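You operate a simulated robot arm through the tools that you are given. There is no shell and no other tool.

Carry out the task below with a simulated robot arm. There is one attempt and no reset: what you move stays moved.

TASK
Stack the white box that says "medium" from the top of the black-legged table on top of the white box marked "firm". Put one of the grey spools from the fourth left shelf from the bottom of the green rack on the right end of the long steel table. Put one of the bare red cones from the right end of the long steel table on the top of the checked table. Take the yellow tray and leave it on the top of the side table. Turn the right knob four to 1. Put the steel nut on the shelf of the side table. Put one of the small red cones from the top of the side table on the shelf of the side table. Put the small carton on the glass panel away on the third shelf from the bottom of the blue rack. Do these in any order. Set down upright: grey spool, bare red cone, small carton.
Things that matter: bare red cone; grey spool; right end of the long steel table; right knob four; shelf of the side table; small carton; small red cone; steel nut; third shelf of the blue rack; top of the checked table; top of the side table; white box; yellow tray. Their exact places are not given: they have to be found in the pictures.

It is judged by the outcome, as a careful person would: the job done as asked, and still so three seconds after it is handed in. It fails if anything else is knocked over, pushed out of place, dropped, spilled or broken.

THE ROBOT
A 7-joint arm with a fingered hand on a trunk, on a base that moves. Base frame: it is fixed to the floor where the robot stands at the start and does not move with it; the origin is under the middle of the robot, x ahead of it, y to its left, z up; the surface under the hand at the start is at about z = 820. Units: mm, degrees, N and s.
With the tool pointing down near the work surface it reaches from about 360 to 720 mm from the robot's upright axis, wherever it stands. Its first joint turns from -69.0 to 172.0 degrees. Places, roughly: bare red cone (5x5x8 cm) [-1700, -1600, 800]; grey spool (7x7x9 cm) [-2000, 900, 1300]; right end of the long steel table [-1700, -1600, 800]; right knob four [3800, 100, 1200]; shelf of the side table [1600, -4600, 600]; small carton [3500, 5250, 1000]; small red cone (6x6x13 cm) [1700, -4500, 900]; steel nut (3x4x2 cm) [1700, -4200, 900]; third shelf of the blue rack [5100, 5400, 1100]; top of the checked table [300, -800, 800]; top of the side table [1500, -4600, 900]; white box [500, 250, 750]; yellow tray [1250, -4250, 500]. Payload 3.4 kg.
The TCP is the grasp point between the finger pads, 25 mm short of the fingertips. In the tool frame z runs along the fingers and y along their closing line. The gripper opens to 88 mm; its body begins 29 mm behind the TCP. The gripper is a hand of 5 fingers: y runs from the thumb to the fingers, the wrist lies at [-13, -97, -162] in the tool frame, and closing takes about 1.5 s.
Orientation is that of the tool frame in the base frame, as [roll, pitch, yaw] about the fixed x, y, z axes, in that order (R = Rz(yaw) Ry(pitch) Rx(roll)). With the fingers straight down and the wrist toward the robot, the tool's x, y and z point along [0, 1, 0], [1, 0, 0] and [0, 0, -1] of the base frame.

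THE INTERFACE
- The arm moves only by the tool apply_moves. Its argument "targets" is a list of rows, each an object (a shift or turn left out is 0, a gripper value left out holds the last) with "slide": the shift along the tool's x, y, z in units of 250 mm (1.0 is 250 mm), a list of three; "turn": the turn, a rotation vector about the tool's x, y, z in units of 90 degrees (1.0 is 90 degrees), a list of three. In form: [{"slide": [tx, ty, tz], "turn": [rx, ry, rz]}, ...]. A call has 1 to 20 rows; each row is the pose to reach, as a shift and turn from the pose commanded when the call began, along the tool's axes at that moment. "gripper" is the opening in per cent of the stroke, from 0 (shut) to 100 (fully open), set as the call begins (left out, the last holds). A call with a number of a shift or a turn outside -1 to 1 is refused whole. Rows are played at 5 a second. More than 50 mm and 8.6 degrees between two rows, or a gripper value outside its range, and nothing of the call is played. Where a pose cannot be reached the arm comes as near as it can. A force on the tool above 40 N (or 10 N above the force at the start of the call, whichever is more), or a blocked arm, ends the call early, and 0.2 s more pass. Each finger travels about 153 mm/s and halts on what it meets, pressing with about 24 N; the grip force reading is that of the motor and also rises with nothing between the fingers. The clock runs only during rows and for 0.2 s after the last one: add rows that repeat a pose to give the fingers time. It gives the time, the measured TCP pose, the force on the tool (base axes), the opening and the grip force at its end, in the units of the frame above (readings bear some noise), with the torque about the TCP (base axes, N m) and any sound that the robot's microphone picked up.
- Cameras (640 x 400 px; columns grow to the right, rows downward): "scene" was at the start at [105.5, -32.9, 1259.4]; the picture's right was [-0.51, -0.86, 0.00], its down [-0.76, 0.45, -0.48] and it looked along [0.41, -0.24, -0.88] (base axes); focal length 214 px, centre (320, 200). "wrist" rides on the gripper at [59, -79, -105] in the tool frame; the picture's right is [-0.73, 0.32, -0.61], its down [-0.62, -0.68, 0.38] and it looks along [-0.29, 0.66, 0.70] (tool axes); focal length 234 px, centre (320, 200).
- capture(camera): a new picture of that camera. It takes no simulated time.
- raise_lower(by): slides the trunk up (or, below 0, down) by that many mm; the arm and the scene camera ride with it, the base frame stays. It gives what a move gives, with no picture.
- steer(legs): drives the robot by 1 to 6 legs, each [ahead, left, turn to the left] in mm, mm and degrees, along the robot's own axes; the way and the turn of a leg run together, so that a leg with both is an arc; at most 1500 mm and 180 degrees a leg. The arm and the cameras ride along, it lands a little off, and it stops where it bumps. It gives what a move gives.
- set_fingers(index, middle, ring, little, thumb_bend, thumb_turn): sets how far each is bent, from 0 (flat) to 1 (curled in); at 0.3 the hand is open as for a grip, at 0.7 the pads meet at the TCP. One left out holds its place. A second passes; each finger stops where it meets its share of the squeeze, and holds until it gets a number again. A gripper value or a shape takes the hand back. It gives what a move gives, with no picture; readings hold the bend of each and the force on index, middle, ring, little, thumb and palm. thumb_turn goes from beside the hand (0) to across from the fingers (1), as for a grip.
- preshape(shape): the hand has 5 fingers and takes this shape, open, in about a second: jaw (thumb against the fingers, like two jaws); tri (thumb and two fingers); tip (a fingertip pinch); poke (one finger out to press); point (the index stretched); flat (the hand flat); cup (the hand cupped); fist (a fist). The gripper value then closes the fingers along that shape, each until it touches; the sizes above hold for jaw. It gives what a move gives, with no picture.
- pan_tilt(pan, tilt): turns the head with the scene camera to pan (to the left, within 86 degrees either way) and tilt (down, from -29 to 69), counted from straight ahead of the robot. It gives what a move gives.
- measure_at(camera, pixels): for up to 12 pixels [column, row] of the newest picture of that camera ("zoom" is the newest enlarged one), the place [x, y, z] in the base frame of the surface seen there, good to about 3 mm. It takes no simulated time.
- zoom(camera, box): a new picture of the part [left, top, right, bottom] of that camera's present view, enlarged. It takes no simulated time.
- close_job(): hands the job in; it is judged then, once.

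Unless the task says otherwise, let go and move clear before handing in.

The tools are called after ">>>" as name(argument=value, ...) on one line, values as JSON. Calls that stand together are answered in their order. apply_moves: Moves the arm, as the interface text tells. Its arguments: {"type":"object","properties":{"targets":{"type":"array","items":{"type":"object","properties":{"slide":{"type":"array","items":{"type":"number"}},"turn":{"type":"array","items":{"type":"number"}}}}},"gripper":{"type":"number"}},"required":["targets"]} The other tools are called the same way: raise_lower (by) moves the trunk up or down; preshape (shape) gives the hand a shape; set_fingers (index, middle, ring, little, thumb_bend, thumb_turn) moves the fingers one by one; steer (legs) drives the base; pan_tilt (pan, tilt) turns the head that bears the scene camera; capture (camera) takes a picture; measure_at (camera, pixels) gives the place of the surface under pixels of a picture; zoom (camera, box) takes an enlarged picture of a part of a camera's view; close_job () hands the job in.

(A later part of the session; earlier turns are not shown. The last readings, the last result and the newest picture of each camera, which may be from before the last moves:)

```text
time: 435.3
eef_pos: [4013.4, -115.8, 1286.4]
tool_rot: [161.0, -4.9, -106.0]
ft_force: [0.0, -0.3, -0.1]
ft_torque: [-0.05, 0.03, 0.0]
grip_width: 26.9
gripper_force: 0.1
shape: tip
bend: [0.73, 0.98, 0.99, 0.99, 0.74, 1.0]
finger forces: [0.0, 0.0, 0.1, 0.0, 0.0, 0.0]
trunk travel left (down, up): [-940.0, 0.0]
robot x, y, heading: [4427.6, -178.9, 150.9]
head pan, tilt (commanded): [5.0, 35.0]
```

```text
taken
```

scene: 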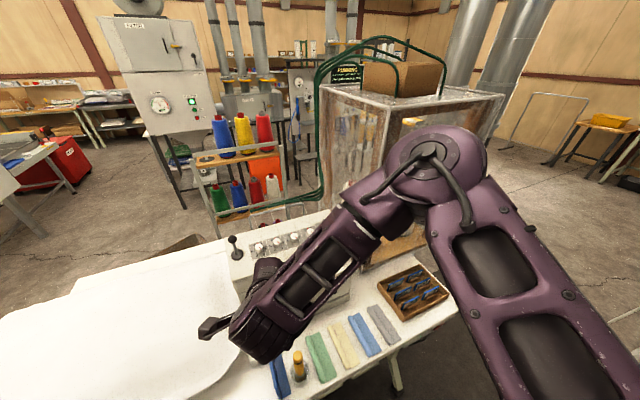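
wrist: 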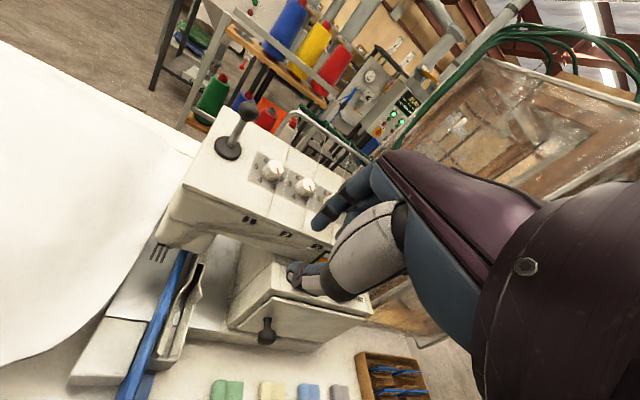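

Hand now aligned with the panel (tool z ≈(−0.34,0,−0.94)). Moving to hover ~60 mm above knob four.

>>> apply_moves(targets=[{"slide": [-0.07, 0.11, 0.045]}, {"slide": [-0.14, 0.22, 0.09]}, {"slide": [-0.21, 0.33, 0.135]}, {"slide": [-0.28, 0.44, 0.18]}, {"slide": [-0.35, 0.55, 0.225]}, {"slide": [-0.42, 0.66, 0.27]}, {"slide": [-0.485, 0.76, 0.313]}, {"slide": [-0.485, 0.76, 0.313]}])

>>> capture(camera="wrist")

>>> capture(camera="scene")

```text
time: 437.1
eef_pos: [3849.5, 56.1, 1264.5]
tool_rot: [161.1, -4.7, -105.9]
ft_force: [0.4, -0.5, 0.8]
ft_torque: [-0.02, 0.02, -0.03]
grip_width: 26.5
gripper_force: 0.1
shape: tip
bend: [0.73, 0.98, 0.99, 0.99, 0.74, 1.0]
finger forces: [0.0, 0.1, 0.0, 0.0, 0.0, 0.1]
trunk travel left (down, up): [-940.0, 0.0]
robot x, y, heading: [4427.9, -180.4, 151.1]
head pan, tilt (commanded): [5.0, 35.0]
```

```text
taken
```

wrist: 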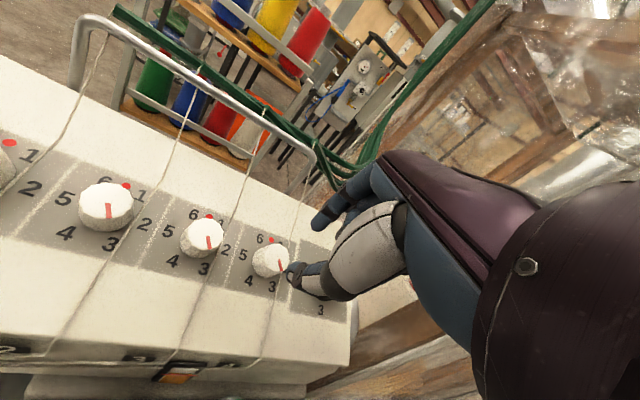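

```text
taken
```

scene: 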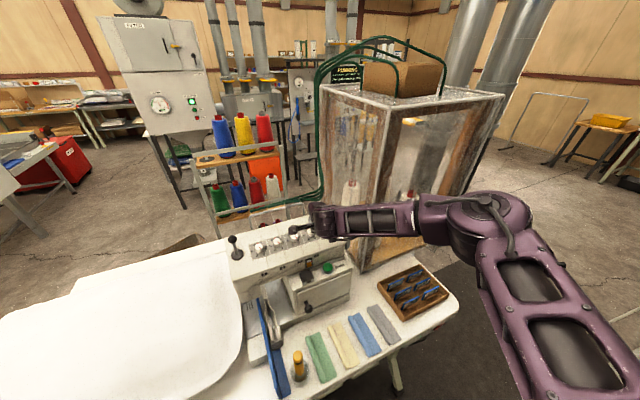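

Hovering over knob four (wrist (270,260), red pointer at (281,266)). Checking forearm clearance to the clear cabinet and the knob's exact position.

>>> measure_at(camera="scene", pixels=[[400, 215], [430, 210], [370, 215], [450, 200], [390, 250], [365, 265], [395, 110]])

>>> zoom(camera="wrist", box=[180, 190, 340, 330])

>>> measure_at(camera="wrist", pixels=[[268, 248], [258, 254], [283, 254], [270, 258], [265, 272], [259, 240], [273, 288], [243, 255], [248, 281], [202, 228], [292, 268], [322, 222]])

```text
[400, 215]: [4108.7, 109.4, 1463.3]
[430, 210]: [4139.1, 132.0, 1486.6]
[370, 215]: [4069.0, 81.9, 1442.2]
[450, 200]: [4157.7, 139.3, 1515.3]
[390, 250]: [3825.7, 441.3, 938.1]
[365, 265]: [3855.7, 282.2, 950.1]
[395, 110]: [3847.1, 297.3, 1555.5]
```

```text
2.86 times, centred on (260, 260) of wrist
```

zoom: 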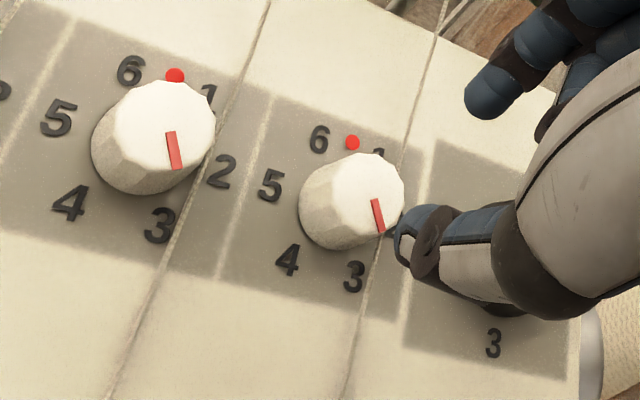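

```text
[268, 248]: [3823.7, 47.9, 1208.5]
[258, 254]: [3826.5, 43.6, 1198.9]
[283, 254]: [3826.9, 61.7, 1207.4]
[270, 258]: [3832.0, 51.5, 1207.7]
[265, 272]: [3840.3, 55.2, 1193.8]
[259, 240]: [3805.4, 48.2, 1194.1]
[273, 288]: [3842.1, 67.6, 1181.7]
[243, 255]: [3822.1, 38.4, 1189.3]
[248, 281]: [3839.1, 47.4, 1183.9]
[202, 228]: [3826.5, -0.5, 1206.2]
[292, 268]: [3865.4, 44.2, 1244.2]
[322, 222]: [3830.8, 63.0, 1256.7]
```

Dial confirmed: pointer at 3; knob base centre ≈(3823,58,1189). I'll open the pinch to 50 % and turn the hand +30° (clockwise) at hover, to have room for a counter-clockwise twist.

>>> apply_moves(targets=[{"slide": [0, 0, 0], "turn": [0, 0, 0.083]}, {"slide": [0, 0, 0], "turn": [0, 0, 0.167]}, {"slide": [0, 0, 0], "turn": [0, 0, 0.25]}, {"slide": [0, 0, 0], "turn": [0, 0, 0.333]}, {"slide": [0, 0, 0], "turn": [0, 0, 0.333]}], gripper=50)

>>> capture(camera="wrist")

>>> capture(camera="scene")

```text
time: 438.3
eef_pos: [3848.8, 56.5, 1263.8]
tool_rot: [166.0, -13.5, -135.2]
ft_force: [0.2, -0.2, 0.1]
ft_torque: [0.03, 0.0, 0.03]
grip_width: 43.6
gripper_force: 0.0
shape: tip
bend: [0.73, 0.98, 0.99, 0.99, 0.7, 1.0]
finger forces: [0.0, 0.1, 0.1, 0.1, 0.0, 0.0]
trunk travel left (down, up): [-940.0, 0.0]
robot x, y, heading: [4431.0, -187.0, 151.2]
head pan, tilt (commanded): [5.0, 35.0]
```

```text
taken
```

wrist: 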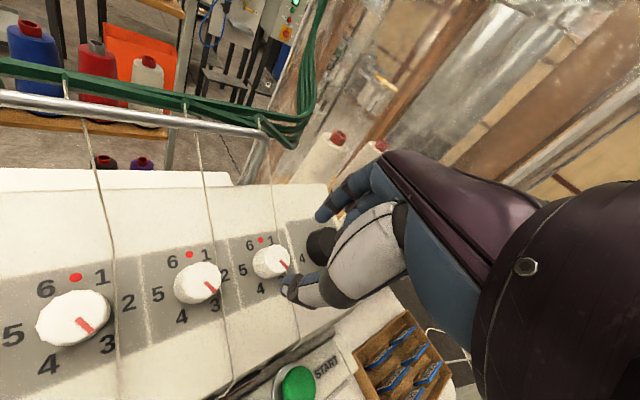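

```text
taken
```

scene: 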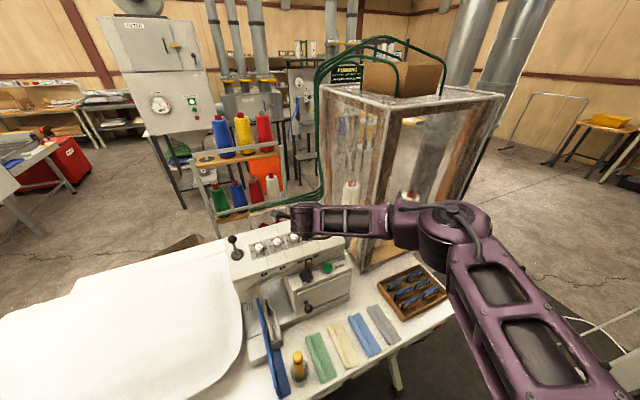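

Reached φ≈47°. Checking the forearm's clearance to the cabinet and where the finger tips are.

>>> measure_at(camera="scene", pixels=[[345, 215], [375, 220], [400, 222], [330, 235], [390, 235], [360, 235]])

>>> measure_at(camera="wrist", pixels=[[320, 217], [330, 205], [288, 285], [296, 296], [325, 245], [270, 260], [275, 250], [258, 262], [290, 262], [262, 288], [300, 257]])

>>> zoom(camera="wrist", box=[180, 170, 400, 330])

```text
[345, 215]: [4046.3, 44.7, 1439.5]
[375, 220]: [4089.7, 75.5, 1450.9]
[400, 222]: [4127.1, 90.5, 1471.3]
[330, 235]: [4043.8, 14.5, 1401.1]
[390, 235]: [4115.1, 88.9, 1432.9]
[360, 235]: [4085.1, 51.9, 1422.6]
```

```text
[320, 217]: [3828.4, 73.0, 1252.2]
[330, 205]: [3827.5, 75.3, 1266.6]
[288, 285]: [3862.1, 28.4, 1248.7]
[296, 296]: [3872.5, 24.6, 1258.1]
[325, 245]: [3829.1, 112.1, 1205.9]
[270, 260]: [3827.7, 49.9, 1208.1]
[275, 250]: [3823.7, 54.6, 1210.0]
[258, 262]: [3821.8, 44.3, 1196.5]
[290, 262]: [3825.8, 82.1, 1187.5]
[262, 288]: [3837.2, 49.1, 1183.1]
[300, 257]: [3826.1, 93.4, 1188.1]
```

```text
2.50 times, centred on (290, 250) of wrist
```

zoom: 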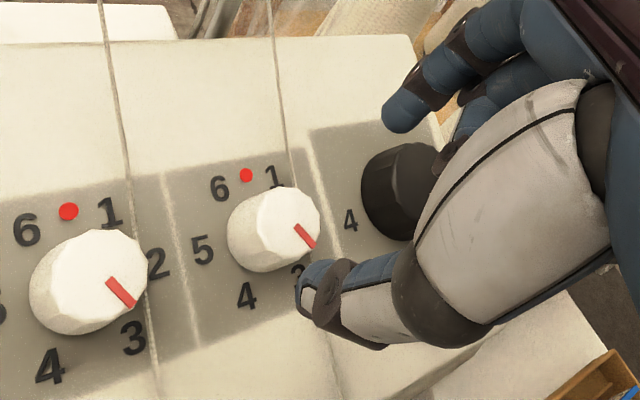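

Tips are symmetric about the knob's axis (within ~1 mm). Descending 52 mm along the tool axis around the knob.

>>> apply_moves(targets=[{"slide": [0, 0.003, 0.06]}, {"slide": [0, 0.003, 0.12]}, {"slide": [0, 0.003, 0.17]}, {"slide": [0, 0.003, 0.195]}, {"slide": [0, 0.003, 0.21]}, {"slide": [0, 0.003, 0.21]}])

>>> capture(camera="wrist")

>>> zoom(camera="wrist", box=[200, 150, 400, 330])

```text
time: 439.7
eef_pos: [3828.8, 56.9, 1213.2]
tool_rot: [166.0, -13.5, -135.0]
ft_force: [-0.3, -0.3, 0.8]
ft_torque: [-0.02, -0.01, -0.01]
grip_width: 43.4
gripper_force: 0.1
shape: tip
bend: [0.73, 0.98, 0.99, 0.99, 0.7, 1.0]
finger forces: [0.1, 0.1, 0.0, 0.0, 0.0, 0.0]
trunk travel left (down, up): [-940.0, 0.0]
robot x, y, heading: [4428.4, -180.3, 151.2]
head pan, tilt (commanded): [5.0, 35.0]
```

```text
taken
```

wrist: 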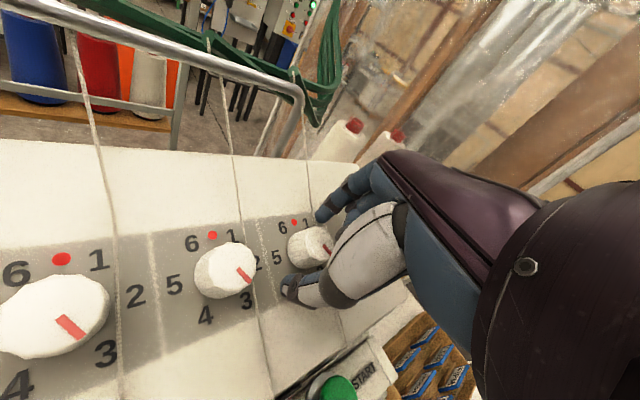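

```text
2.22 times, centred on (300, 240) of wrist
```

zoom: 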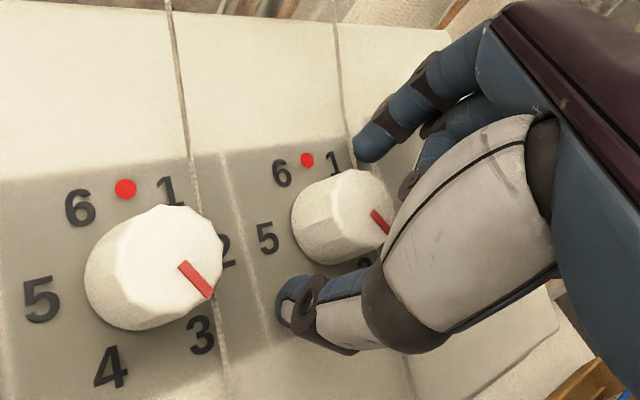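

Index and thumb straddle knob four without touching. Closing the pinch.

>>> apply_moves(targets=[{"slide": [0, 0, 0]}, {"slide": [0, 0, 0]}, {"slide": [0, 0, 0]}, {"slide": [0, 0, 0]}, {"slide": [0, 0, 0]}, {"slide": [0, 0, 0]}], gripper=0)

>>> capture(camera="wrist")

```text
time: 441.1
eef_pos: [3829.7, 55.4, 1215.0]
tool_rot: [166.0, -13.5, -135.0]
ft_force: [-0.9, 0.0, -0.6]
ft_torque: [0.01, 0.01, -0.03]
grip_width: 17.8
gripper_force: 24.0
shape: tip
bend: [0.72, 1.0, 1.0, 1.0, 0.74, 1.0]
finger forces: [21.7, 0.0, 0.1, 0.0, 21.5, 0.0]
trunk travel left (down, up): [-940.0, 0.0]
robot x, y, heading: [4429.5, -186.5, 151.2]
head pan, tilt (commanded): [5.0, 35.0]
```

```text
taken
```

wrist: 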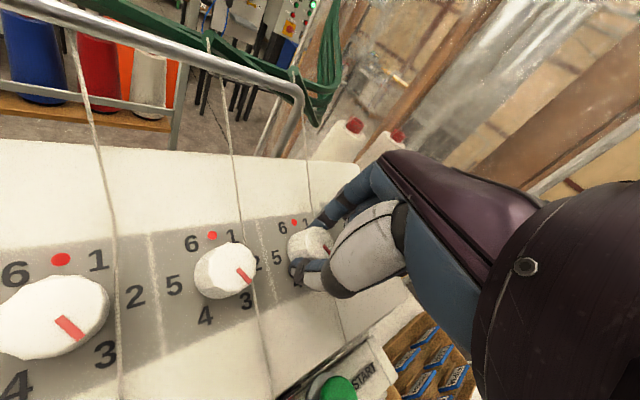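

Knob held (21.7 N / 21.5 N). Twisting counter-clockwise 60° about the tool axis.

>>> apply_moves(targets=[{"turn": [0, 0, -0.0833]}, {"turn": [0, 0, -0.1667]}, {"turn": [0, 0, -0.25]}, {"turn": [0, 0, -0.3333]}, {"turn": [0, 0, -0.4167]}, {"turn": [0, 0, -0.5]}, {"turn": [0, 0, -0.5833]}, {"turn": [0, 0, -0.6667]}, {"turn": [0, 0, -0.6667]}])

>>> capture(camera="wrist")

>>> zoom(camera="wrist", box=[180, 150, 400, 330])

```text
time: 443.1
eef_pos: [3829.5, 55.6, 1213.0]
tool_rot: [161.2, 5.1, -77.4]
ft_force: [-1.2, -3.5, 1.4]
ft_torque: [-0.03, 0.07, 0.0]
grip_width: 17.4
gripper_force: 24.1
shape: tip
bend: [0.72, 1.0, 1.0, 1.0, 0.75, 1.0]
finger forces: [23.7, 0.0, 0.0, 0.0, 21.7, 0.1]
trunk travel left (down, up): [-940.0, 0.0]
robot x, y, heading: [4426.4, -180.7, 150.9]
head pan, tilt (commanded): [5.0, 35.0]
```

```text
taken
```

wrist: 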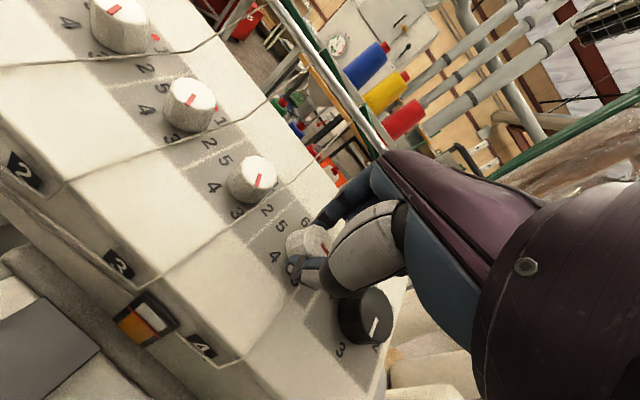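

```text
2.22 times, centred on (290, 240) of wrist
```

zoom: 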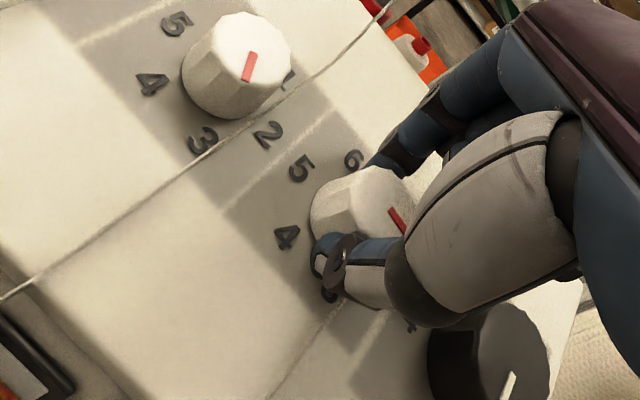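

The pointer moved along with the hand (60° done). Opening, turning the hand back +60°, and re-gripping.

>>> apply_moves(targets=[{"slide": [0, 0, 0]}, {"slide": [0, 0, 0]}, {"slide": [0, 0, 0]}, {"slide": [0, 0, 0]}], gripper=50)

>>> capture(camera="wrist")

>>> zoom(camera="wrist", box=[180, 150, 400, 330])

```text
time: 444.1
eef_pos: [3829.1, 58.1, 1214.6]
tool_rot: [161.2, 5.2, -77.6]
ft_force: [-0.2, 0.5, 0.0]
ft_torque: [0.01, 0.0, -0.04]
grip_width: 43.8
gripper_force: 0.1
shape: tip
bend: [0.73, 0.98, 0.99, 0.99, 0.7, 1.0]
finger forces: [0.0, 0.1, 0.0, 0.0, 0.0, 0.0]
trunk travel left (down, up): [-940.0, 0.0]
robot x, y, heading: [4427.3, -178.9, 151.0]
head pan, tilt (commanded): [5.0, 35.0]
```

```text
taken
```

wrist: 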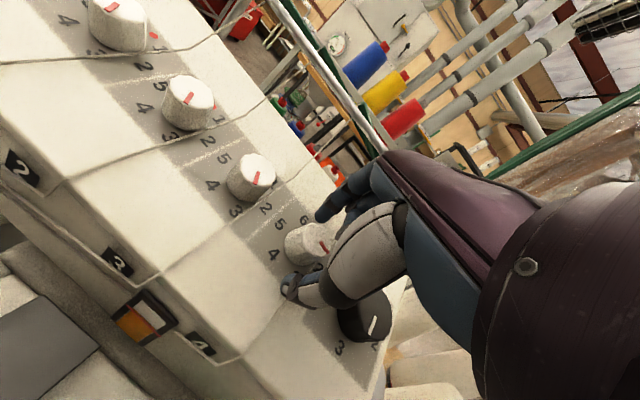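

```text
2.22 times, centred on (290, 240) of wrist
```

zoom: 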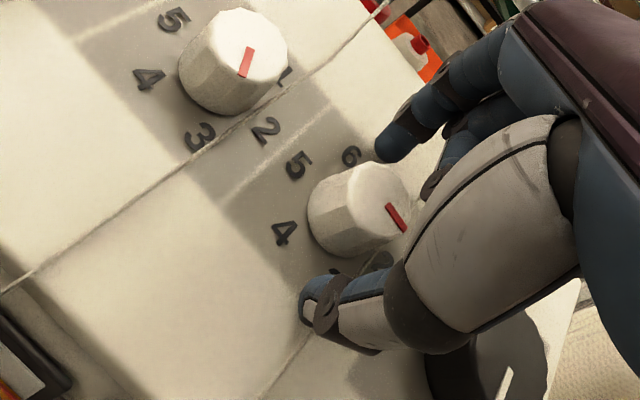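

Pointer stays where I left it (now near 2). Turning the hand back +60°.

>>> apply_moves(targets=[{"turn": [0, 0, 0.0833]}, {"turn": [0, 0, 0.1667]}, {"turn": [0, 0, 0.25]}, {"turn": [0, 0, 0.3333]}, {"turn": [0, 0, 0.4167]}, {"turn": [0, 0, 0.5]}, {"turn": [0, 0, 0.5833]}, {"turn": [0, 0, 0.6667]}, {"turn": [0, 0, 0.6667]}])

>>> capture(camera="wrist")

>>> zoom(camera="wrist", box=[180, 150, 400, 330])

```text
time: 446.1
eef_pos: [3829.4, 57.7, 1213.7]
tool_rot: [165.9, -13.5, -135.1]
ft_force: [-0.1, -0.8, -0.8]
ft_torque: [0.0, -0.01, -0.03]
grip_width: 43.8
gripper_force: 0.1
shape: tip
bend: [0.73, 0.98, 0.99, 0.99, 0.7, 1.0]
finger forces: [0.0, 0.0, 0.1, 0.0, 0.0, 0.0]
trunk travel left (down, up): [-940.0, 0.0]
robot x, y, heading: [4431.0, -180.5, 151.1]
head pan, tilt (commanded): [5.0, 35.0]
```

```text
taken
```

wrist: 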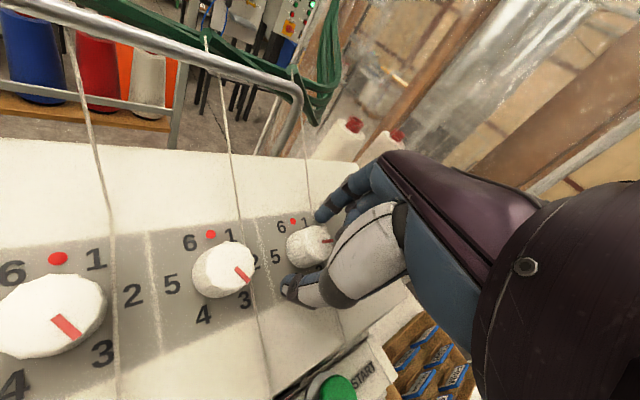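

```text
2.22 times, centred on (290, 240) of wrist
```

zoom: 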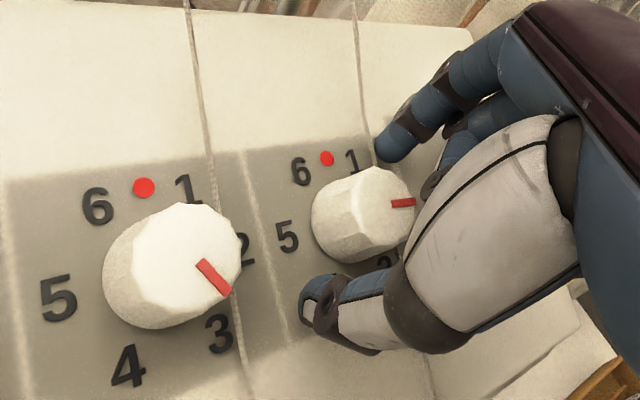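

Knob four now points to 2. Gripping again and twisting another 60° counter-clockwise.

>>> apply_moves(targets=[{"slide": [0, 0, 0]}, {"slide": [0, 0, 0]}, {"slide": [0, 0, 0]}, {"slide": [0, 0, 0]}, {"slide": [0, 0, 0]}, {"slide": [0, 0, 0]}], gripper=0)

>>> apply_moves(targets=[{"turn": [0, 0, -0.0833]}, {"turn": [0, 0, -0.1667]}, {"turn": [0, 0, -0.25]}, {"turn": [0, 0, -0.3333]}, {"turn": [0, 0, -0.4167]}, {"turn": [0, 0, -0.5]}, {"turn": [0, 0, -0.5833]}, {"turn": [0, 0, -0.6667]}, {"turn": [0, 0, -0.6667]}])

>>> apply_moves(targets=[{"slide": [0, 0, 0]}, {"slide": [0, 0, 0]}, {"slide": [0, 0, 0]}, {"slide": [0, 0, 0]}], gripper=50)

>>> zoom(camera="wrist", box=[180, 150, 400, 330])

```text
time: 447.5
eef_pos: [3831.0, 57.9, 1213.4]
tool_rot: [165.9, -13.4, -134.9]
ft_force: [0.7, 0.8, -0.2]
ft_torque: [0.02, 0.01, 0.0]
grip_width: 17.7
gripper_force: 23.5
shape: tip
bend: [0.72, 1.0, 1.0, 1.0, 0.74, 1.0]
finger forces: [21.4, 0.0, 0.0, 0.0, 21.6, 0.1]
trunk travel left (down, up): [-940.0, 0.0]
robot x, y, heading: [4426.7, -182.6, 150.9]
head pan, tilt (commanded): [5.0, 35.0]
```

```text
time: 449.5
eef_pos: [3829.1, 55.8, 1214.0]
tool_rot: [161.2, 5.1, -77.4]
ft_force: [-2.2, -1.2, 1.3]
ft_torque: [-0.07, 0.11, 0.01]
grip_width: 17.4
gripper_force: 24.4
shape: tip
bend: [0.72, 1.0, 1.0, 1.0, 0.74, 1.0]
finger forces: [25.0, 0.1, 0.1, 0.0, 21.5, 0.1]
trunk travel left (down, up): [-940.0, 0.0]
robot x, y, heading: [4428.1, -184.2, 151.2]
head pan, tilt (commanded): [5.0, 35.0]
```

```text
time: 450.5
eef_pos: [3830.6, 58.0, 1213.6]
tool_rot: [161.2, 5.1, -77.5]
ft_force: [0.5, -0.8, 0.1]
ft_torque: [-0.02, 0.03, -0.01]
grip_width: 43.5
gripper_force: 0.1
shape: tip
bend: [0.73, 0.98, 0.99, 0.99, 0.7, 1.0]
finger forces: [0.2, 0.0, 0.0, 0.0, 0.0, 0.0]
trunk travel left (down, up): [-940.0, 0.0]
robot x, y, heading: [4427.3, -183.1, 151.2]
head pan, tilt (commanded): [5.0, 35.0]
```

```text
2.22 times, centred on (290, 240) of wrist
```

zoom: 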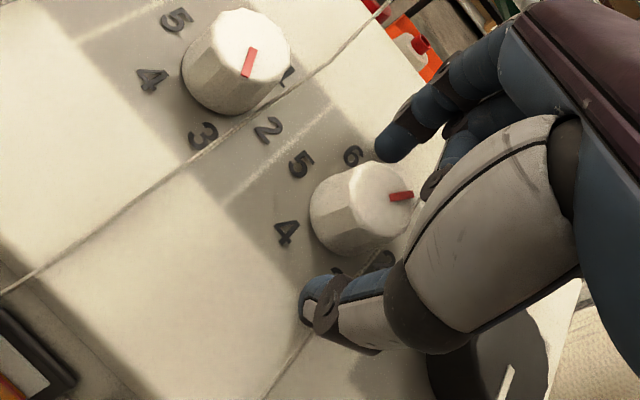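

Released. Backing off 60 mm along the tool axis to read the dial.

>>> apply_moves(targets=[{"slide": [0, 0, -0.06]}, {"slide": [0, 0, -0.14]}, {"slide": [0, 0, -0.24]}, {"slide": [0, 0, -0.24]}])

>>> capture(camera="wrist")

>>> zoom(camera="wrist", box=[160, 120, 360, 310])

>>> zoom(camera="scene", box=[220, 200, 380, 320])

```text
time: 451.5
eef_pos: [3850.5, 56.0, 1271.5]
tool_rot: [161.1, 5.1, -77.5]
ft_force: [-0.1, -0.2, -0.3]
ft_torque: [-0.01, 0.01, 0.0]
grip_width: 43.5
gripper_force: 0.0
shape: tip
bend: [0.73, 0.98, 0.99, 0.99, 0.7, 1.0]
finger forces: [0.0, 0.1, 0.0, 0.0, 0.1, 0.1]
trunk travel left (down, up): [-940.0, 0.0]
robot x, y, heading: [4425.1, -181.5, 151.0]
head pan, tilt (commanded): [5.0, 35.0]
```

```text
taken
```

wrist: 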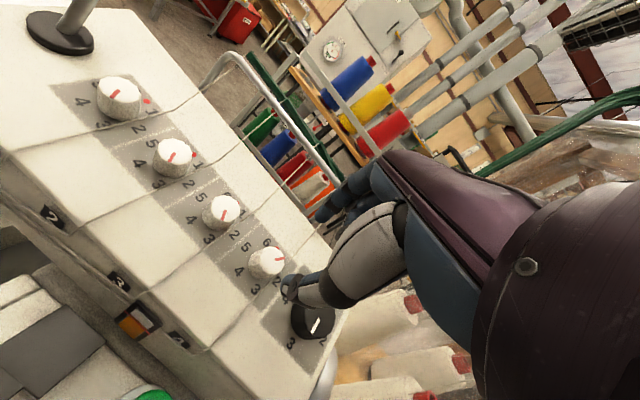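

```text
2.11 times, centred on (260, 215) of wrist
```

zoom: 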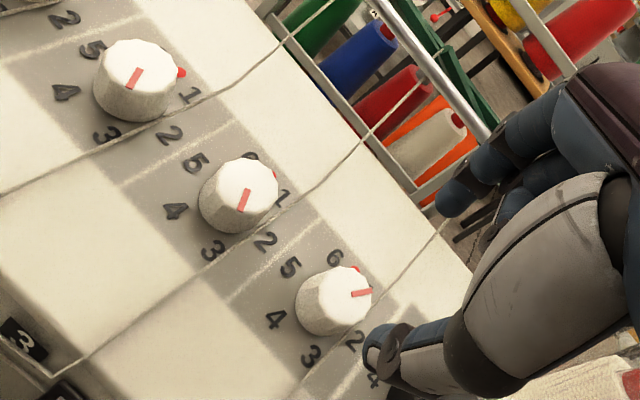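

```text
3.33 times, centred on (300, 260) of scene
```

zoom: 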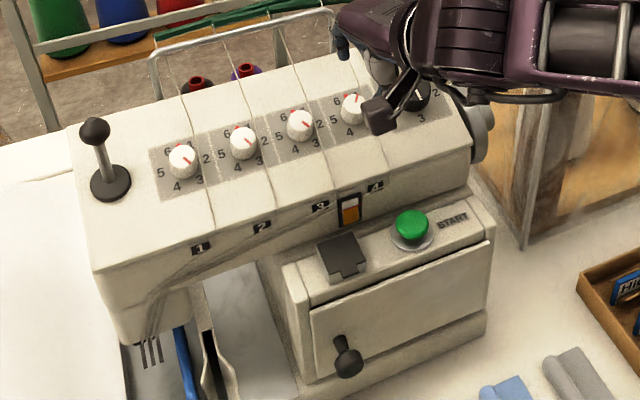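

The pointer now appears aimed at 1. I'll move the hand aside to read the dial cleanly.

>>> apply_moves(targets=[{"slide": [0.02, -0.06, -0.08]}, {"slide": [0.12, -0.1, -0.12]}, {"slide": [0.25, -0.15, -0.15]}, {"slide": [0.38, -0.2, -0.18]}, {"slide": [0.51, -0.25, -0.21]}, {"slide": [0.643, -0.291, -0.224]}, {"slide": [0.643, -0.291, -0.224]}])

>>> capture(camera="scene")

>>> capture(camera="wrist")

```text
time: 453.1
eef_pos: [3969.5, -82.7, 1285.4]
tool_rot: [161.2, 5.1, -77.6]
ft_force: [-0.3, 0.3, -0.4]
ft_torque: [0.0, -0.01, 0.0]
grip_width: 43.6
gripper_force: 0.1
shape: tip
bend: [0.73, 0.98, 0.99, 0.99, 0.7, 1.0]
finger forces: [0.0, 0.1, 0.0, 0.1, 0.0, 0.1]
trunk travel left (down, up): [-940.0, 0.0]
robot x, y, heading: [4425.7, -179.9, 150.9]
head pan, tilt (commanded): [5.0, 35.0]
```

```text
taken
```

scene: 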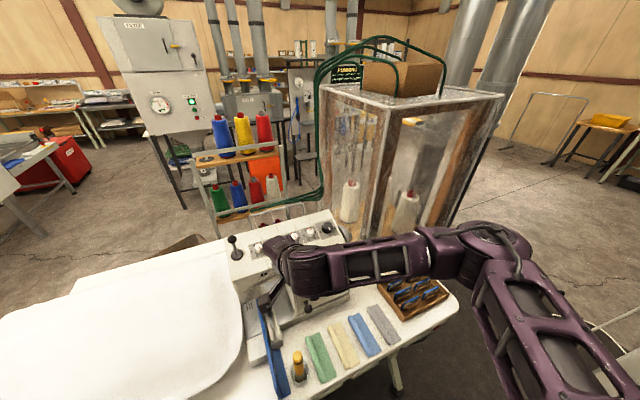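

```text
taken
```

wrist: 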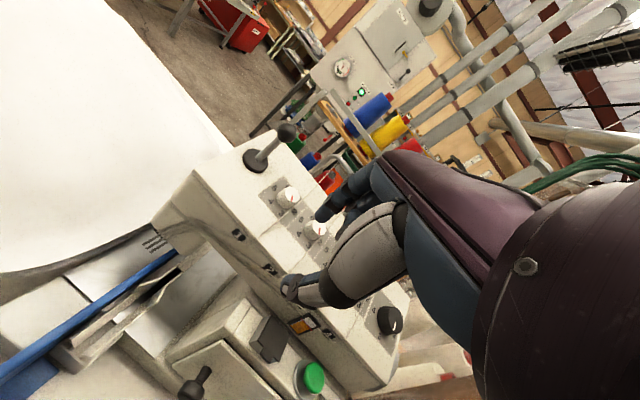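

>>> zoom(camera="scene", box=[295, 215, 345, 250])

>>> zoom(camera="scene", box=[225, 210, 345, 290])

```text
11.43 times, centred on (320, 232) of scene
```

zoom: 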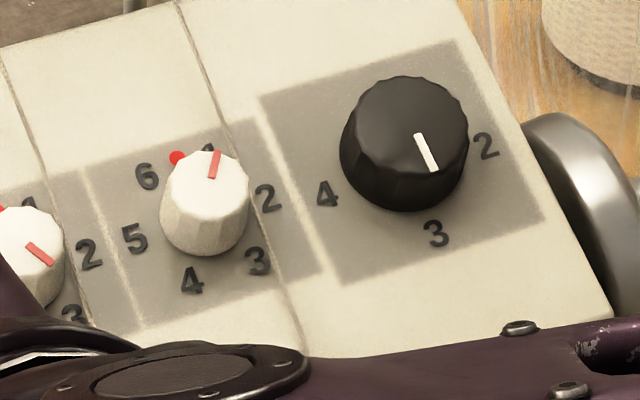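

```text
5.00 times, centred on (285, 250) of scene
```

zoom: 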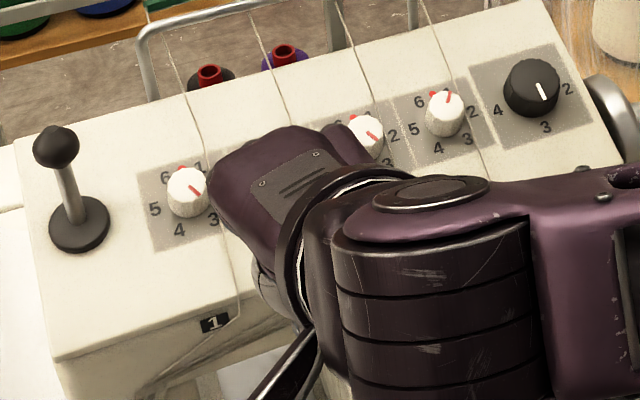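

Knob four's pointer computes to 30° on the dial, exactly at "1"; the other knobs are untouched. Next I turn right to face +y and check the way out past the far post.

>>> steer(legs=[[0, 0, -61]])

>>> pan_tilt(pan=15, tilt=25)

>>> capture(camera="scene")

```text
time: 456.2
eef_pos: [4294.8, 270.1, 1283.9]
tool_rot: [161.3, 5.1, -139.1]
ft_force: [-0.1, -0.2, 1.2]
ft_torque: [0.01, 0.03, 0.02]
grip_width: 43.5
gripper_force: 0.1
shape: tip
bend: [0.73, 0.98, 0.99, 0.99, 0.7, 1.0]
finger forces: [0.0, 0.0, 0.1, 0.1, 0.1, 0.0]
trunk travel left (down, up): [-940.0, 0.0]
robot x, y, heading: [4428.1, -181.1, 89.6]
head pan, tilt (commanded): [5.0, 35.0]
```

```text
time: 457.0
eef_pos: [4295.0, 268.9, 1285.5]
tool_rot: [161.2, 5.0, -139.0]
ft_force: [-0.5, 0.1, 0.3]
ft_torque: [0.0, 0.0, -0.03]
grip_width: 43.5
gripper_force: 0.1
shape: tip
bend: [0.73, 0.98, 0.99, 0.99, 0.7, 1.0]
finger forces: [0.1, 0.0, 0.1, 0.0, 0.1, 0.0]
trunk travel left (down, up): [-940.0, 0.0]
robot x, y, heading: [4428.4, -179.6, 89.9]
head pan, tilt (commanded): [15.0, 25.0]
```

```text
taken
```

scene: 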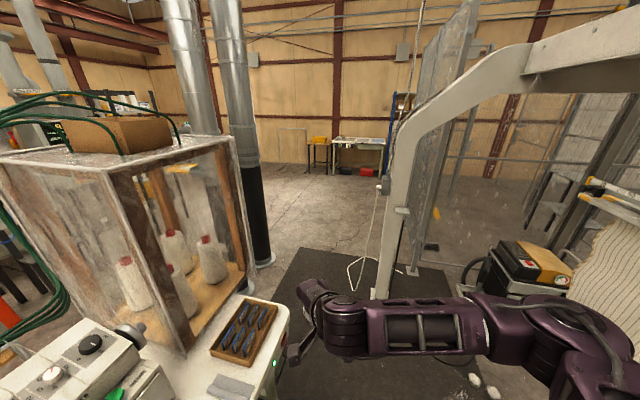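

>>> measure_at(camera="scene", pixels=[[262, 262], [350, 280], [380, 298], [412, 275], [285, 310], [240, 270], [300, 200], [345, 145], [380, 150], [310, 150], [340, 230], [360, 260]])

>>> zoom(camera="scene", box=[270, 80, 430, 200])

```text
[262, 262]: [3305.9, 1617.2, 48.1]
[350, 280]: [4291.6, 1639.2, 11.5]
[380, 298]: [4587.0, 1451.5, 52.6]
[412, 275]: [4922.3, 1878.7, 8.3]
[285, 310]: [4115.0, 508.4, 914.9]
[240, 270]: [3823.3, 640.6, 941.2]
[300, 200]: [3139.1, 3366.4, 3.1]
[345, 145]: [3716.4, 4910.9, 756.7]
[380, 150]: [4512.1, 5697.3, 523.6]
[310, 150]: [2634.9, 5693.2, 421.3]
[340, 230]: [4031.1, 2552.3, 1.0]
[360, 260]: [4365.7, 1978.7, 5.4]
```

```text
3.33 times, centred on (350, 140) of scene
```

zoom: 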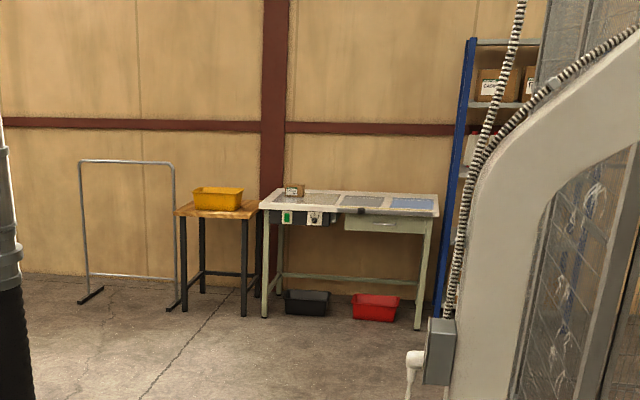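

Path: past the table's end (4115,508), left of the white cable on the floor (≈(4291,1639)) and right of the duct (3306,1617). Driving in legs toward the bench.

>>> steer(legs=[[780, 30, 0], [250, 50, 0], [650, 450, 0], [1000, 100, 0]])

>>> pan_tilt(pan=0, tilt=20)

>>> capture(camera="scene")

```text
time: 471.3
eef_pos: [3675.9, 2949.7, 1285.5]
tool_rot: [161.1, 5.1, -139.2]
ft_force: [-0.2, -0.1, 0.1]
ft_torque: [0.02, -0.01, -0.02]
grip_width: 43.7
gripper_force: 0.0
shape: tip
bend: [0.73, 0.98, 0.99, 0.99, 0.7, 1.0]
finger forces: [0.0, 0.0, 0.1, 0.0, 0.0, 0.0]
trunk travel left (down, up): [-940.0, 0.0]
robot x, y, heading: [3807.0, 2500.5, 89.4]
head pan, tilt (commanded): [15.0, 25.0]
```

```text
time: 472.1
eef_pos: [3675.1, 2952.6, 1285.7]
tool_rot: [161.1, 5.1, -139.2]
ft_force: [0.7, 0.5, -0.1]
ft_torque: [-0.02, -0.02, 0.01]
grip_width: 43.8
gripper_force: 0.2
shape: tip
bend: [0.73, 0.98, 0.99, 0.99, 0.7, 1.0]
finger forces: [0.0, 0.1, 0.0, 0.0, 0.0, 0.0]
trunk travel left (down, up): [-940.0, 0.0]
robot x, y, heading: [3812.8, 2502.3, 89.6]
head pan, tilt (commanded): [0.0, 20.0]
```

```text
taken
```

scene: 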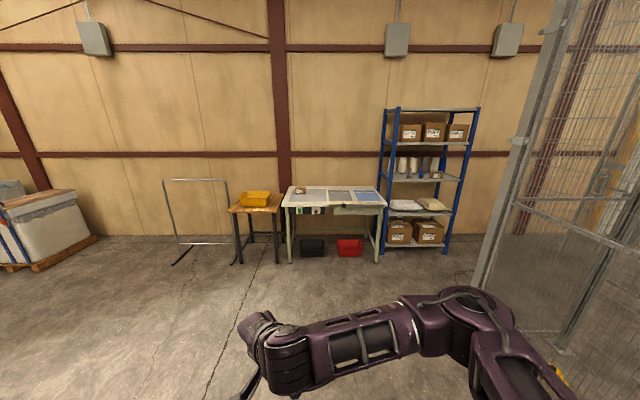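

The bench (335,200) and blue rack (430,180) are in clear view. Zooming and measuring both.

>>> zoom(camera="scene", box=[270, 95, 490, 265])

>>> measure_at(camera="scene", pixels=[[300, 191], [285, 205], [384, 206], [382, 182], [420, 181], [385, 248], [446, 252], [430, 181], [430, 172], [430, 212], [430, 146], [430, 176]])

```text
2.35 times, centred on (380, 180) of scene
```

zoom: 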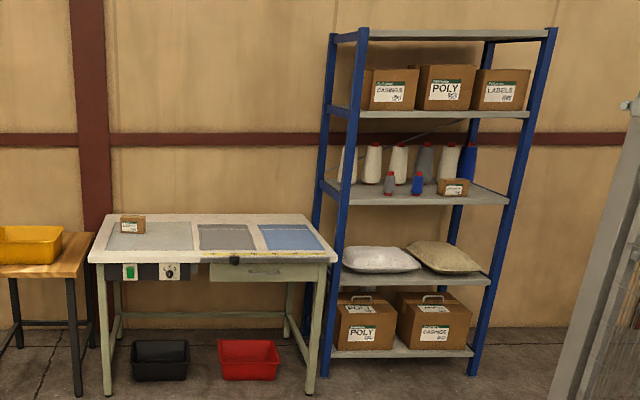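

```text
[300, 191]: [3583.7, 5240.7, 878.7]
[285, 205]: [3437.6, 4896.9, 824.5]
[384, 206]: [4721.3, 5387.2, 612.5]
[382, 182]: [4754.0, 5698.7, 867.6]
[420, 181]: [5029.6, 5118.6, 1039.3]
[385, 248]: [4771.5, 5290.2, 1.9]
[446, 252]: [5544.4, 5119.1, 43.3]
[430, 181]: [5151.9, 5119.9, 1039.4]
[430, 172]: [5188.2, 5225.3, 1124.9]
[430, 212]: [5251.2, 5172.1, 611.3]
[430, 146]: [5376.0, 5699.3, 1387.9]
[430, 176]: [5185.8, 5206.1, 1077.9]
```

Third shelf of the blue rack is at z≈1040 (thread cones, a few small items); the small carton is on the bench at ≈(3584,5241). I'll level the hand, restore the jaw shape, then drive to the bench.

>>> apply_moves(targets=[{"turn": [0.07, 0.019, 0]}, {"turn": [0.14, 0.038, 0]}, {"turn": [0.21, 0.057, 0]}, {"turn": [0.21, 0.057, 0]}])

>>> apply_moves(targets=[{"turn": [0, 0, 0.076]}, {"turn": [0, 0, 0.152]}, {"turn": [0, 0, 0.228]}, {"turn": [0, 0, 0.304]}, {"turn": [0, 0, 0.38]}, {"turn": [0, 0, 0.453]}, {"turn": [0, 0, 0.453]}])

>>> preshape(shape="jaw")

>>> steer(legs=[[1000, 50, 0], [900, 60, 0.5]])

>>> capture(camera="scene")

```text
time: 473.1
eef_pos: [3674.9, 2951.7, 1286.1]
tool_rot: [-179.8, 0.0, -138.3]
ft_force: [0.3, -1.0, 0.3]
ft_torque: [0.01, -0.02, 0.0]
grip_width: 43.9
gripper_force: 0.0
shape: tip
bend: [0.73, 0.98, 0.99, 0.99, 0.7, 1.0]
finger forces: [0.0, 0.1, 0.0, 0.0, 0.0, 0.0]
trunk travel left (down, up): [-940.0, 0.0]
robot x, y, heading: [3806.3, 2495.9, 89.5]
head pan, tilt (commanded): [0.0, 20.0]
```

```text
time: 474.7
eef_pos: [3676.6, 2951.4, 1284.4]
tool_rot: [-179.9, 0.0, -179.2]
ft_force: [-0.6, 0.6, -0.2]
ft_torque: [-0.05, 0.02, -0.04]
grip_width: 43.9
gripper_force: 0.0
shape: tip
bend: [0.73, 0.98, 0.99, 0.99, 0.7, 1.0]
finger forces: [0.1, 0.0, 0.0, 0.0, 0.1, 0.1]
trunk travel left (down, up): [-940.0, 0.0]
robot x, y, heading: [3809.3, 2500.8, 89.3]
head pan, tilt (commanded): [0.0, 20.0]
```

```text
time: 475.6
eef_pos: [3674.9, 2951.8, 1285.3]
tool_rot: [-179.9, 0.2, -179.1]
ft_force: [-0.2, 0.4, 0.2]
ft_torque: [0.04, -0.01, 0.0]
grip_width: 87.9
gripper_force: 0.2
shape: jaw
bend: [0.3, 0.3, 0.3, 0.3, 0.3, 0.98]
finger forces: [0.0, 0.0, 0.0, 0.0, 0.0, 0.0]
trunk travel left (down, up): [-940.0, 0.0]
robot x, y, heading: [3807.4, 2500.8, 89.5]
head pan, tilt (commanded): [0.0, 20.0]
```

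```text
time: 485.1
eef_pos: [3559.2, 4859.6, 1284.8]
tool_rot: [-180.0, 0.2, -178.4]
ft_force: [-0.4, 0.3, 0.4]
ft_torque: [0.0, 0.02, 0.03]
grip_width: 87.9
gripper_force: 0.1
shape: jaw
bend: [0.3, 0.3, 0.3, 0.3, 0.3, 0.98]
finger forces: [0.1, 0.0, 0.0, 0.0, 0.1, 0.0]
trunk travel left (down, up): [-940.0, 0.0]
robot x, y, heading: [3696.2, 4410.6, 89.9]
head pan, tilt (commanded): [0.0, 20.0]
```

```text
taken
```

scene: 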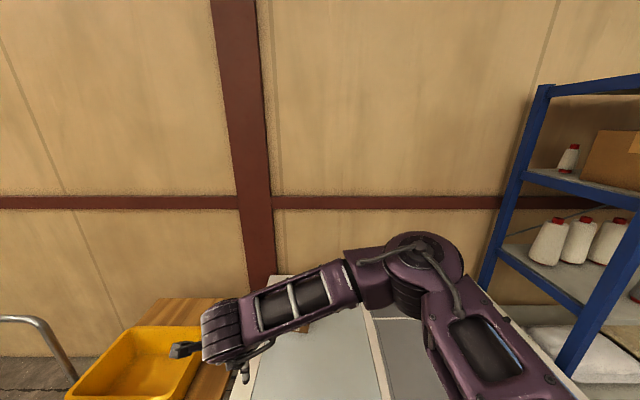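

Now near the bench. Tilting the head down and checking the wrist view for the carton.

>>> pan_tilt(pan=12, tilt=48)

>>> capture(camera="scene")

>>> capture(camera="wrist")

```text
time: 486.1
eef_pos: [3559.2, 4860.4, 1285.2]
tool_rot: [-179.9, 0.2, -178.4]
ft_force: [0.1, 0.6, -0.4]
ft_torque: [0.03, 0.0, 0.02]
grip_width: 87.5
gripper_force: 0.1
shape: jaw
bend: [0.3, 0.3, 0.3, 0.3, 0.3, 0.98]
finger forces: [0.0, 0.0, 0.1, 0.0, 0.0, 0.0]
trunk travel left (down, up): [-940.0, 0.0]
robot x, y, heading: [3697.9, 4413.6, 90.1]
head pan, tilt (commanded): [12.0, 48.0]
```

```text
taken
```

scene: 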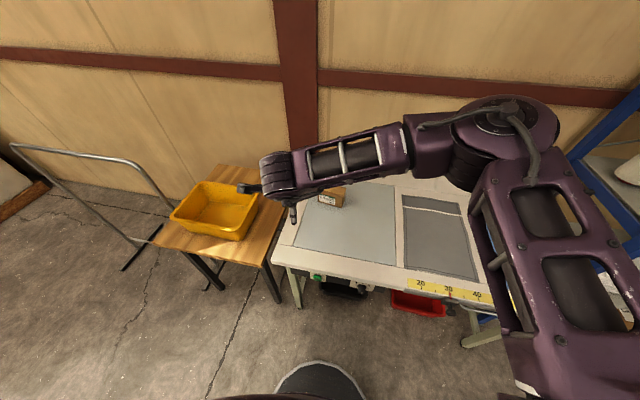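

```text
taken
```

wrist: 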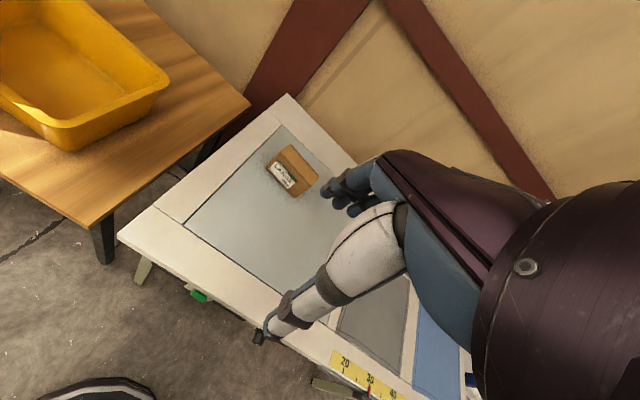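

The small carton on the glass panel is at wrist (292,172) and scene (333,196). Zooming and measuring it.

>>> zoom(camera="wrist", box=[220, 110, 380, 250])

>>> measure_at(camera="wrist", pixels=[[292, 148], [317, 176], [270, 160], [300, 188], [294, 167], [283, 176], [295, 197], [268, 170], [250, 200], [120, 235], [285, 98], [250, 320]])

>>> zoom(camera="scene", box=[270, 160, 430, 280])

```text
2.86 times, centred on (300, 180) of wrist
```

zoom: 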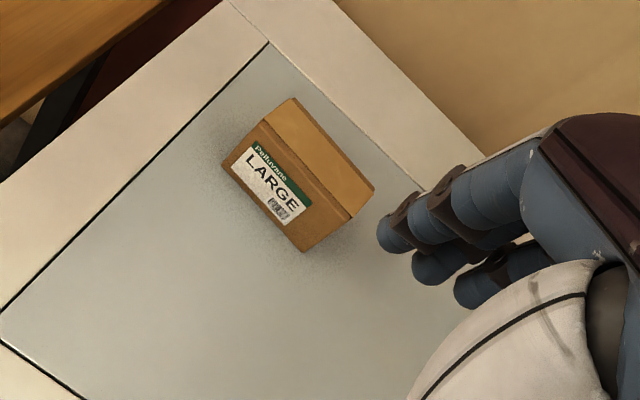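

```text
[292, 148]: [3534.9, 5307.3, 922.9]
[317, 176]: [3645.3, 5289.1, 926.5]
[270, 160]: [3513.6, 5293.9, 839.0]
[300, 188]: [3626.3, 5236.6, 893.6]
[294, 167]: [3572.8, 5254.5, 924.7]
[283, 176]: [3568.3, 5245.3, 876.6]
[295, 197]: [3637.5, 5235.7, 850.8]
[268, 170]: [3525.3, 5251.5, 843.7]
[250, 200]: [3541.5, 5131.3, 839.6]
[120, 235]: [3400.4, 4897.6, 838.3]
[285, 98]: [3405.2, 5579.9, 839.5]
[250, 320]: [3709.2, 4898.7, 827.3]
```

```text
3.33 times, centred on (350, 220) of scene
```

zoom: 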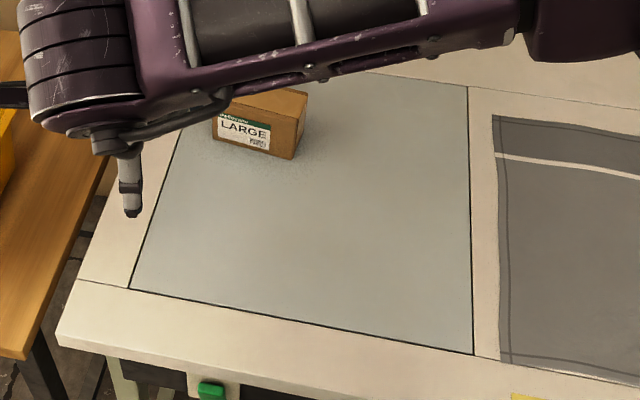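

>>> measure_at(camera="zoom", pixels=[[220, 95], [302, 100], [295, 158], [215, 138], [250, 98], [280, 130]])

>>> zoom(camera="wrist", box=[220, 110, 380, 250])

>>> measure_at(camera="zoom", pixels=[[295, 102], [370, 188], [348, 214], [264, 126], [300, 120], [320, 165], [226, 163], [303, 246], [330, 232]])

```text
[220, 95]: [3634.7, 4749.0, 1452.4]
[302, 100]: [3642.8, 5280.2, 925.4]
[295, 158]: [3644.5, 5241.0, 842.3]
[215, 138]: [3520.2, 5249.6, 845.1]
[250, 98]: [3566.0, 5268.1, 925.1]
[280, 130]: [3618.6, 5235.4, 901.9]
```

```text
2.86 times, centred on (300, 180) of wrist
```

zoom: 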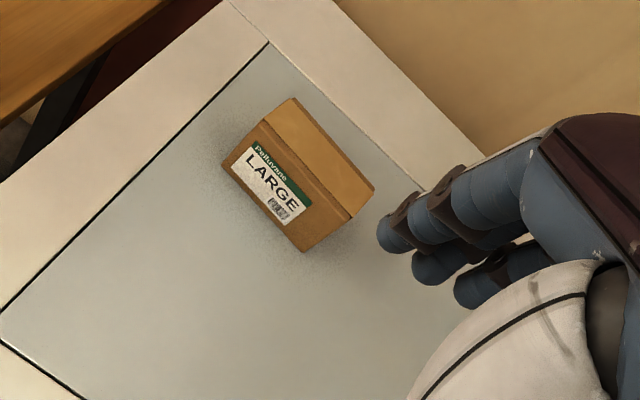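

```text
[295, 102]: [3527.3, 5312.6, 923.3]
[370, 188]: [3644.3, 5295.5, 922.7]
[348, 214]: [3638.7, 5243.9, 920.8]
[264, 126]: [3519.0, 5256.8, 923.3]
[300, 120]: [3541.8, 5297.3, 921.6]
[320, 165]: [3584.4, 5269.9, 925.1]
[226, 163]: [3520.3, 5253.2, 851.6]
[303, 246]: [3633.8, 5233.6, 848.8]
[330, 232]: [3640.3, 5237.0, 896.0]
```

Carton: 120×55×84 mm, centre ≈(3582,5277), yaw ≈−7°, top z 923. Measuring the bins under the bench before driving the base closer.

>>> measure_at(camera="scene", pixels=[[345, 292], [330, 290], [415, 308], [395, 300], [297, 295], [468, 345], [400, 318], [320, 278], [365, 289]])

```text
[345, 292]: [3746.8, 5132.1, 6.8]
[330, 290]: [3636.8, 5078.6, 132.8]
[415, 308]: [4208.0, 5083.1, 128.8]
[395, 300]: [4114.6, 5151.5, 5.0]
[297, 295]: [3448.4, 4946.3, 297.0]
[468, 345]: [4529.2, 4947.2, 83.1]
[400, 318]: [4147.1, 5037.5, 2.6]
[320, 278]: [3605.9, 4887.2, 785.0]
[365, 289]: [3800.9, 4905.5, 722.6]
```

Bins start at y≈5040, clear of the base. Driving 230 mm ahead and lowering the trunk 300 mm.

>>> steer(legs=[[230, -15, 0]])

>>> raise_lower(by=-300)

>>> capture(camera="wrist")

```text
time: 487.8
eef_pos: [3573.1, 5090.1, 1286.1]
tool_rot: [180.0, 0.2, -178.3]
ft_force: [-0.7, -0.1, -0.2]
ft_torque: [0.0, -0.01, -0.02]
grip_width: 87.5
gripper_force: 0.1
shape: jaw
bend: [0.3, 0.3, 0.3, 0.3, 0.3, 0.98]
finger forces: [0.0, 0.1, 0.1, 0.0, 0.0, 0.0]
trunk travel left (down, up): [-940.0, 0.0]
robot x, y, heading: [3707.8, 4643.6, 90.2]
head pan, tilt (commanded): [12.0, 48.0]
```

```text
time: 490.8
eef_pos: [3572.9, 5091.0, 985.9]
tool_rot: [-179.9, 0.1, -178.3]
ft_force: [-0.2, 0.2, -0.9]
ft_torque: [0.0, -0.01, 0.01]
grip_width: 88.0
gripper_force: 0.1
shape: jaw
bend: [0.3, 0.3, 0.3, 0.3, 0.3, 0.98]
finger forces: [0.0, 0.0, 0.0, 0.0, 0.0, 0.1]
trunk travel left (down, up): [-640.0, 300.0]
robot x, y, heading: [3713.5, 4644.5, 90.1]
head pan, tilt (commanded): [12.0, 48.0]
```

```text
taken
```

wrist: 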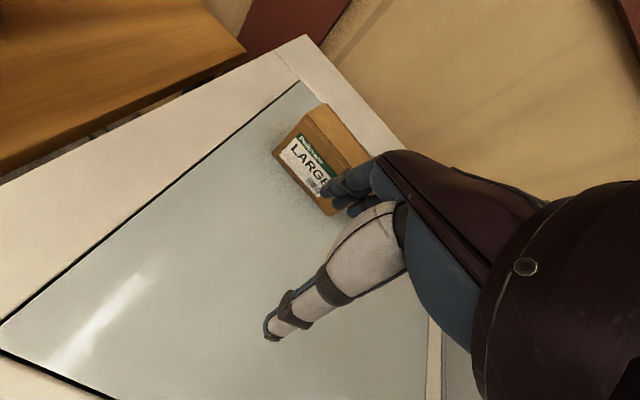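

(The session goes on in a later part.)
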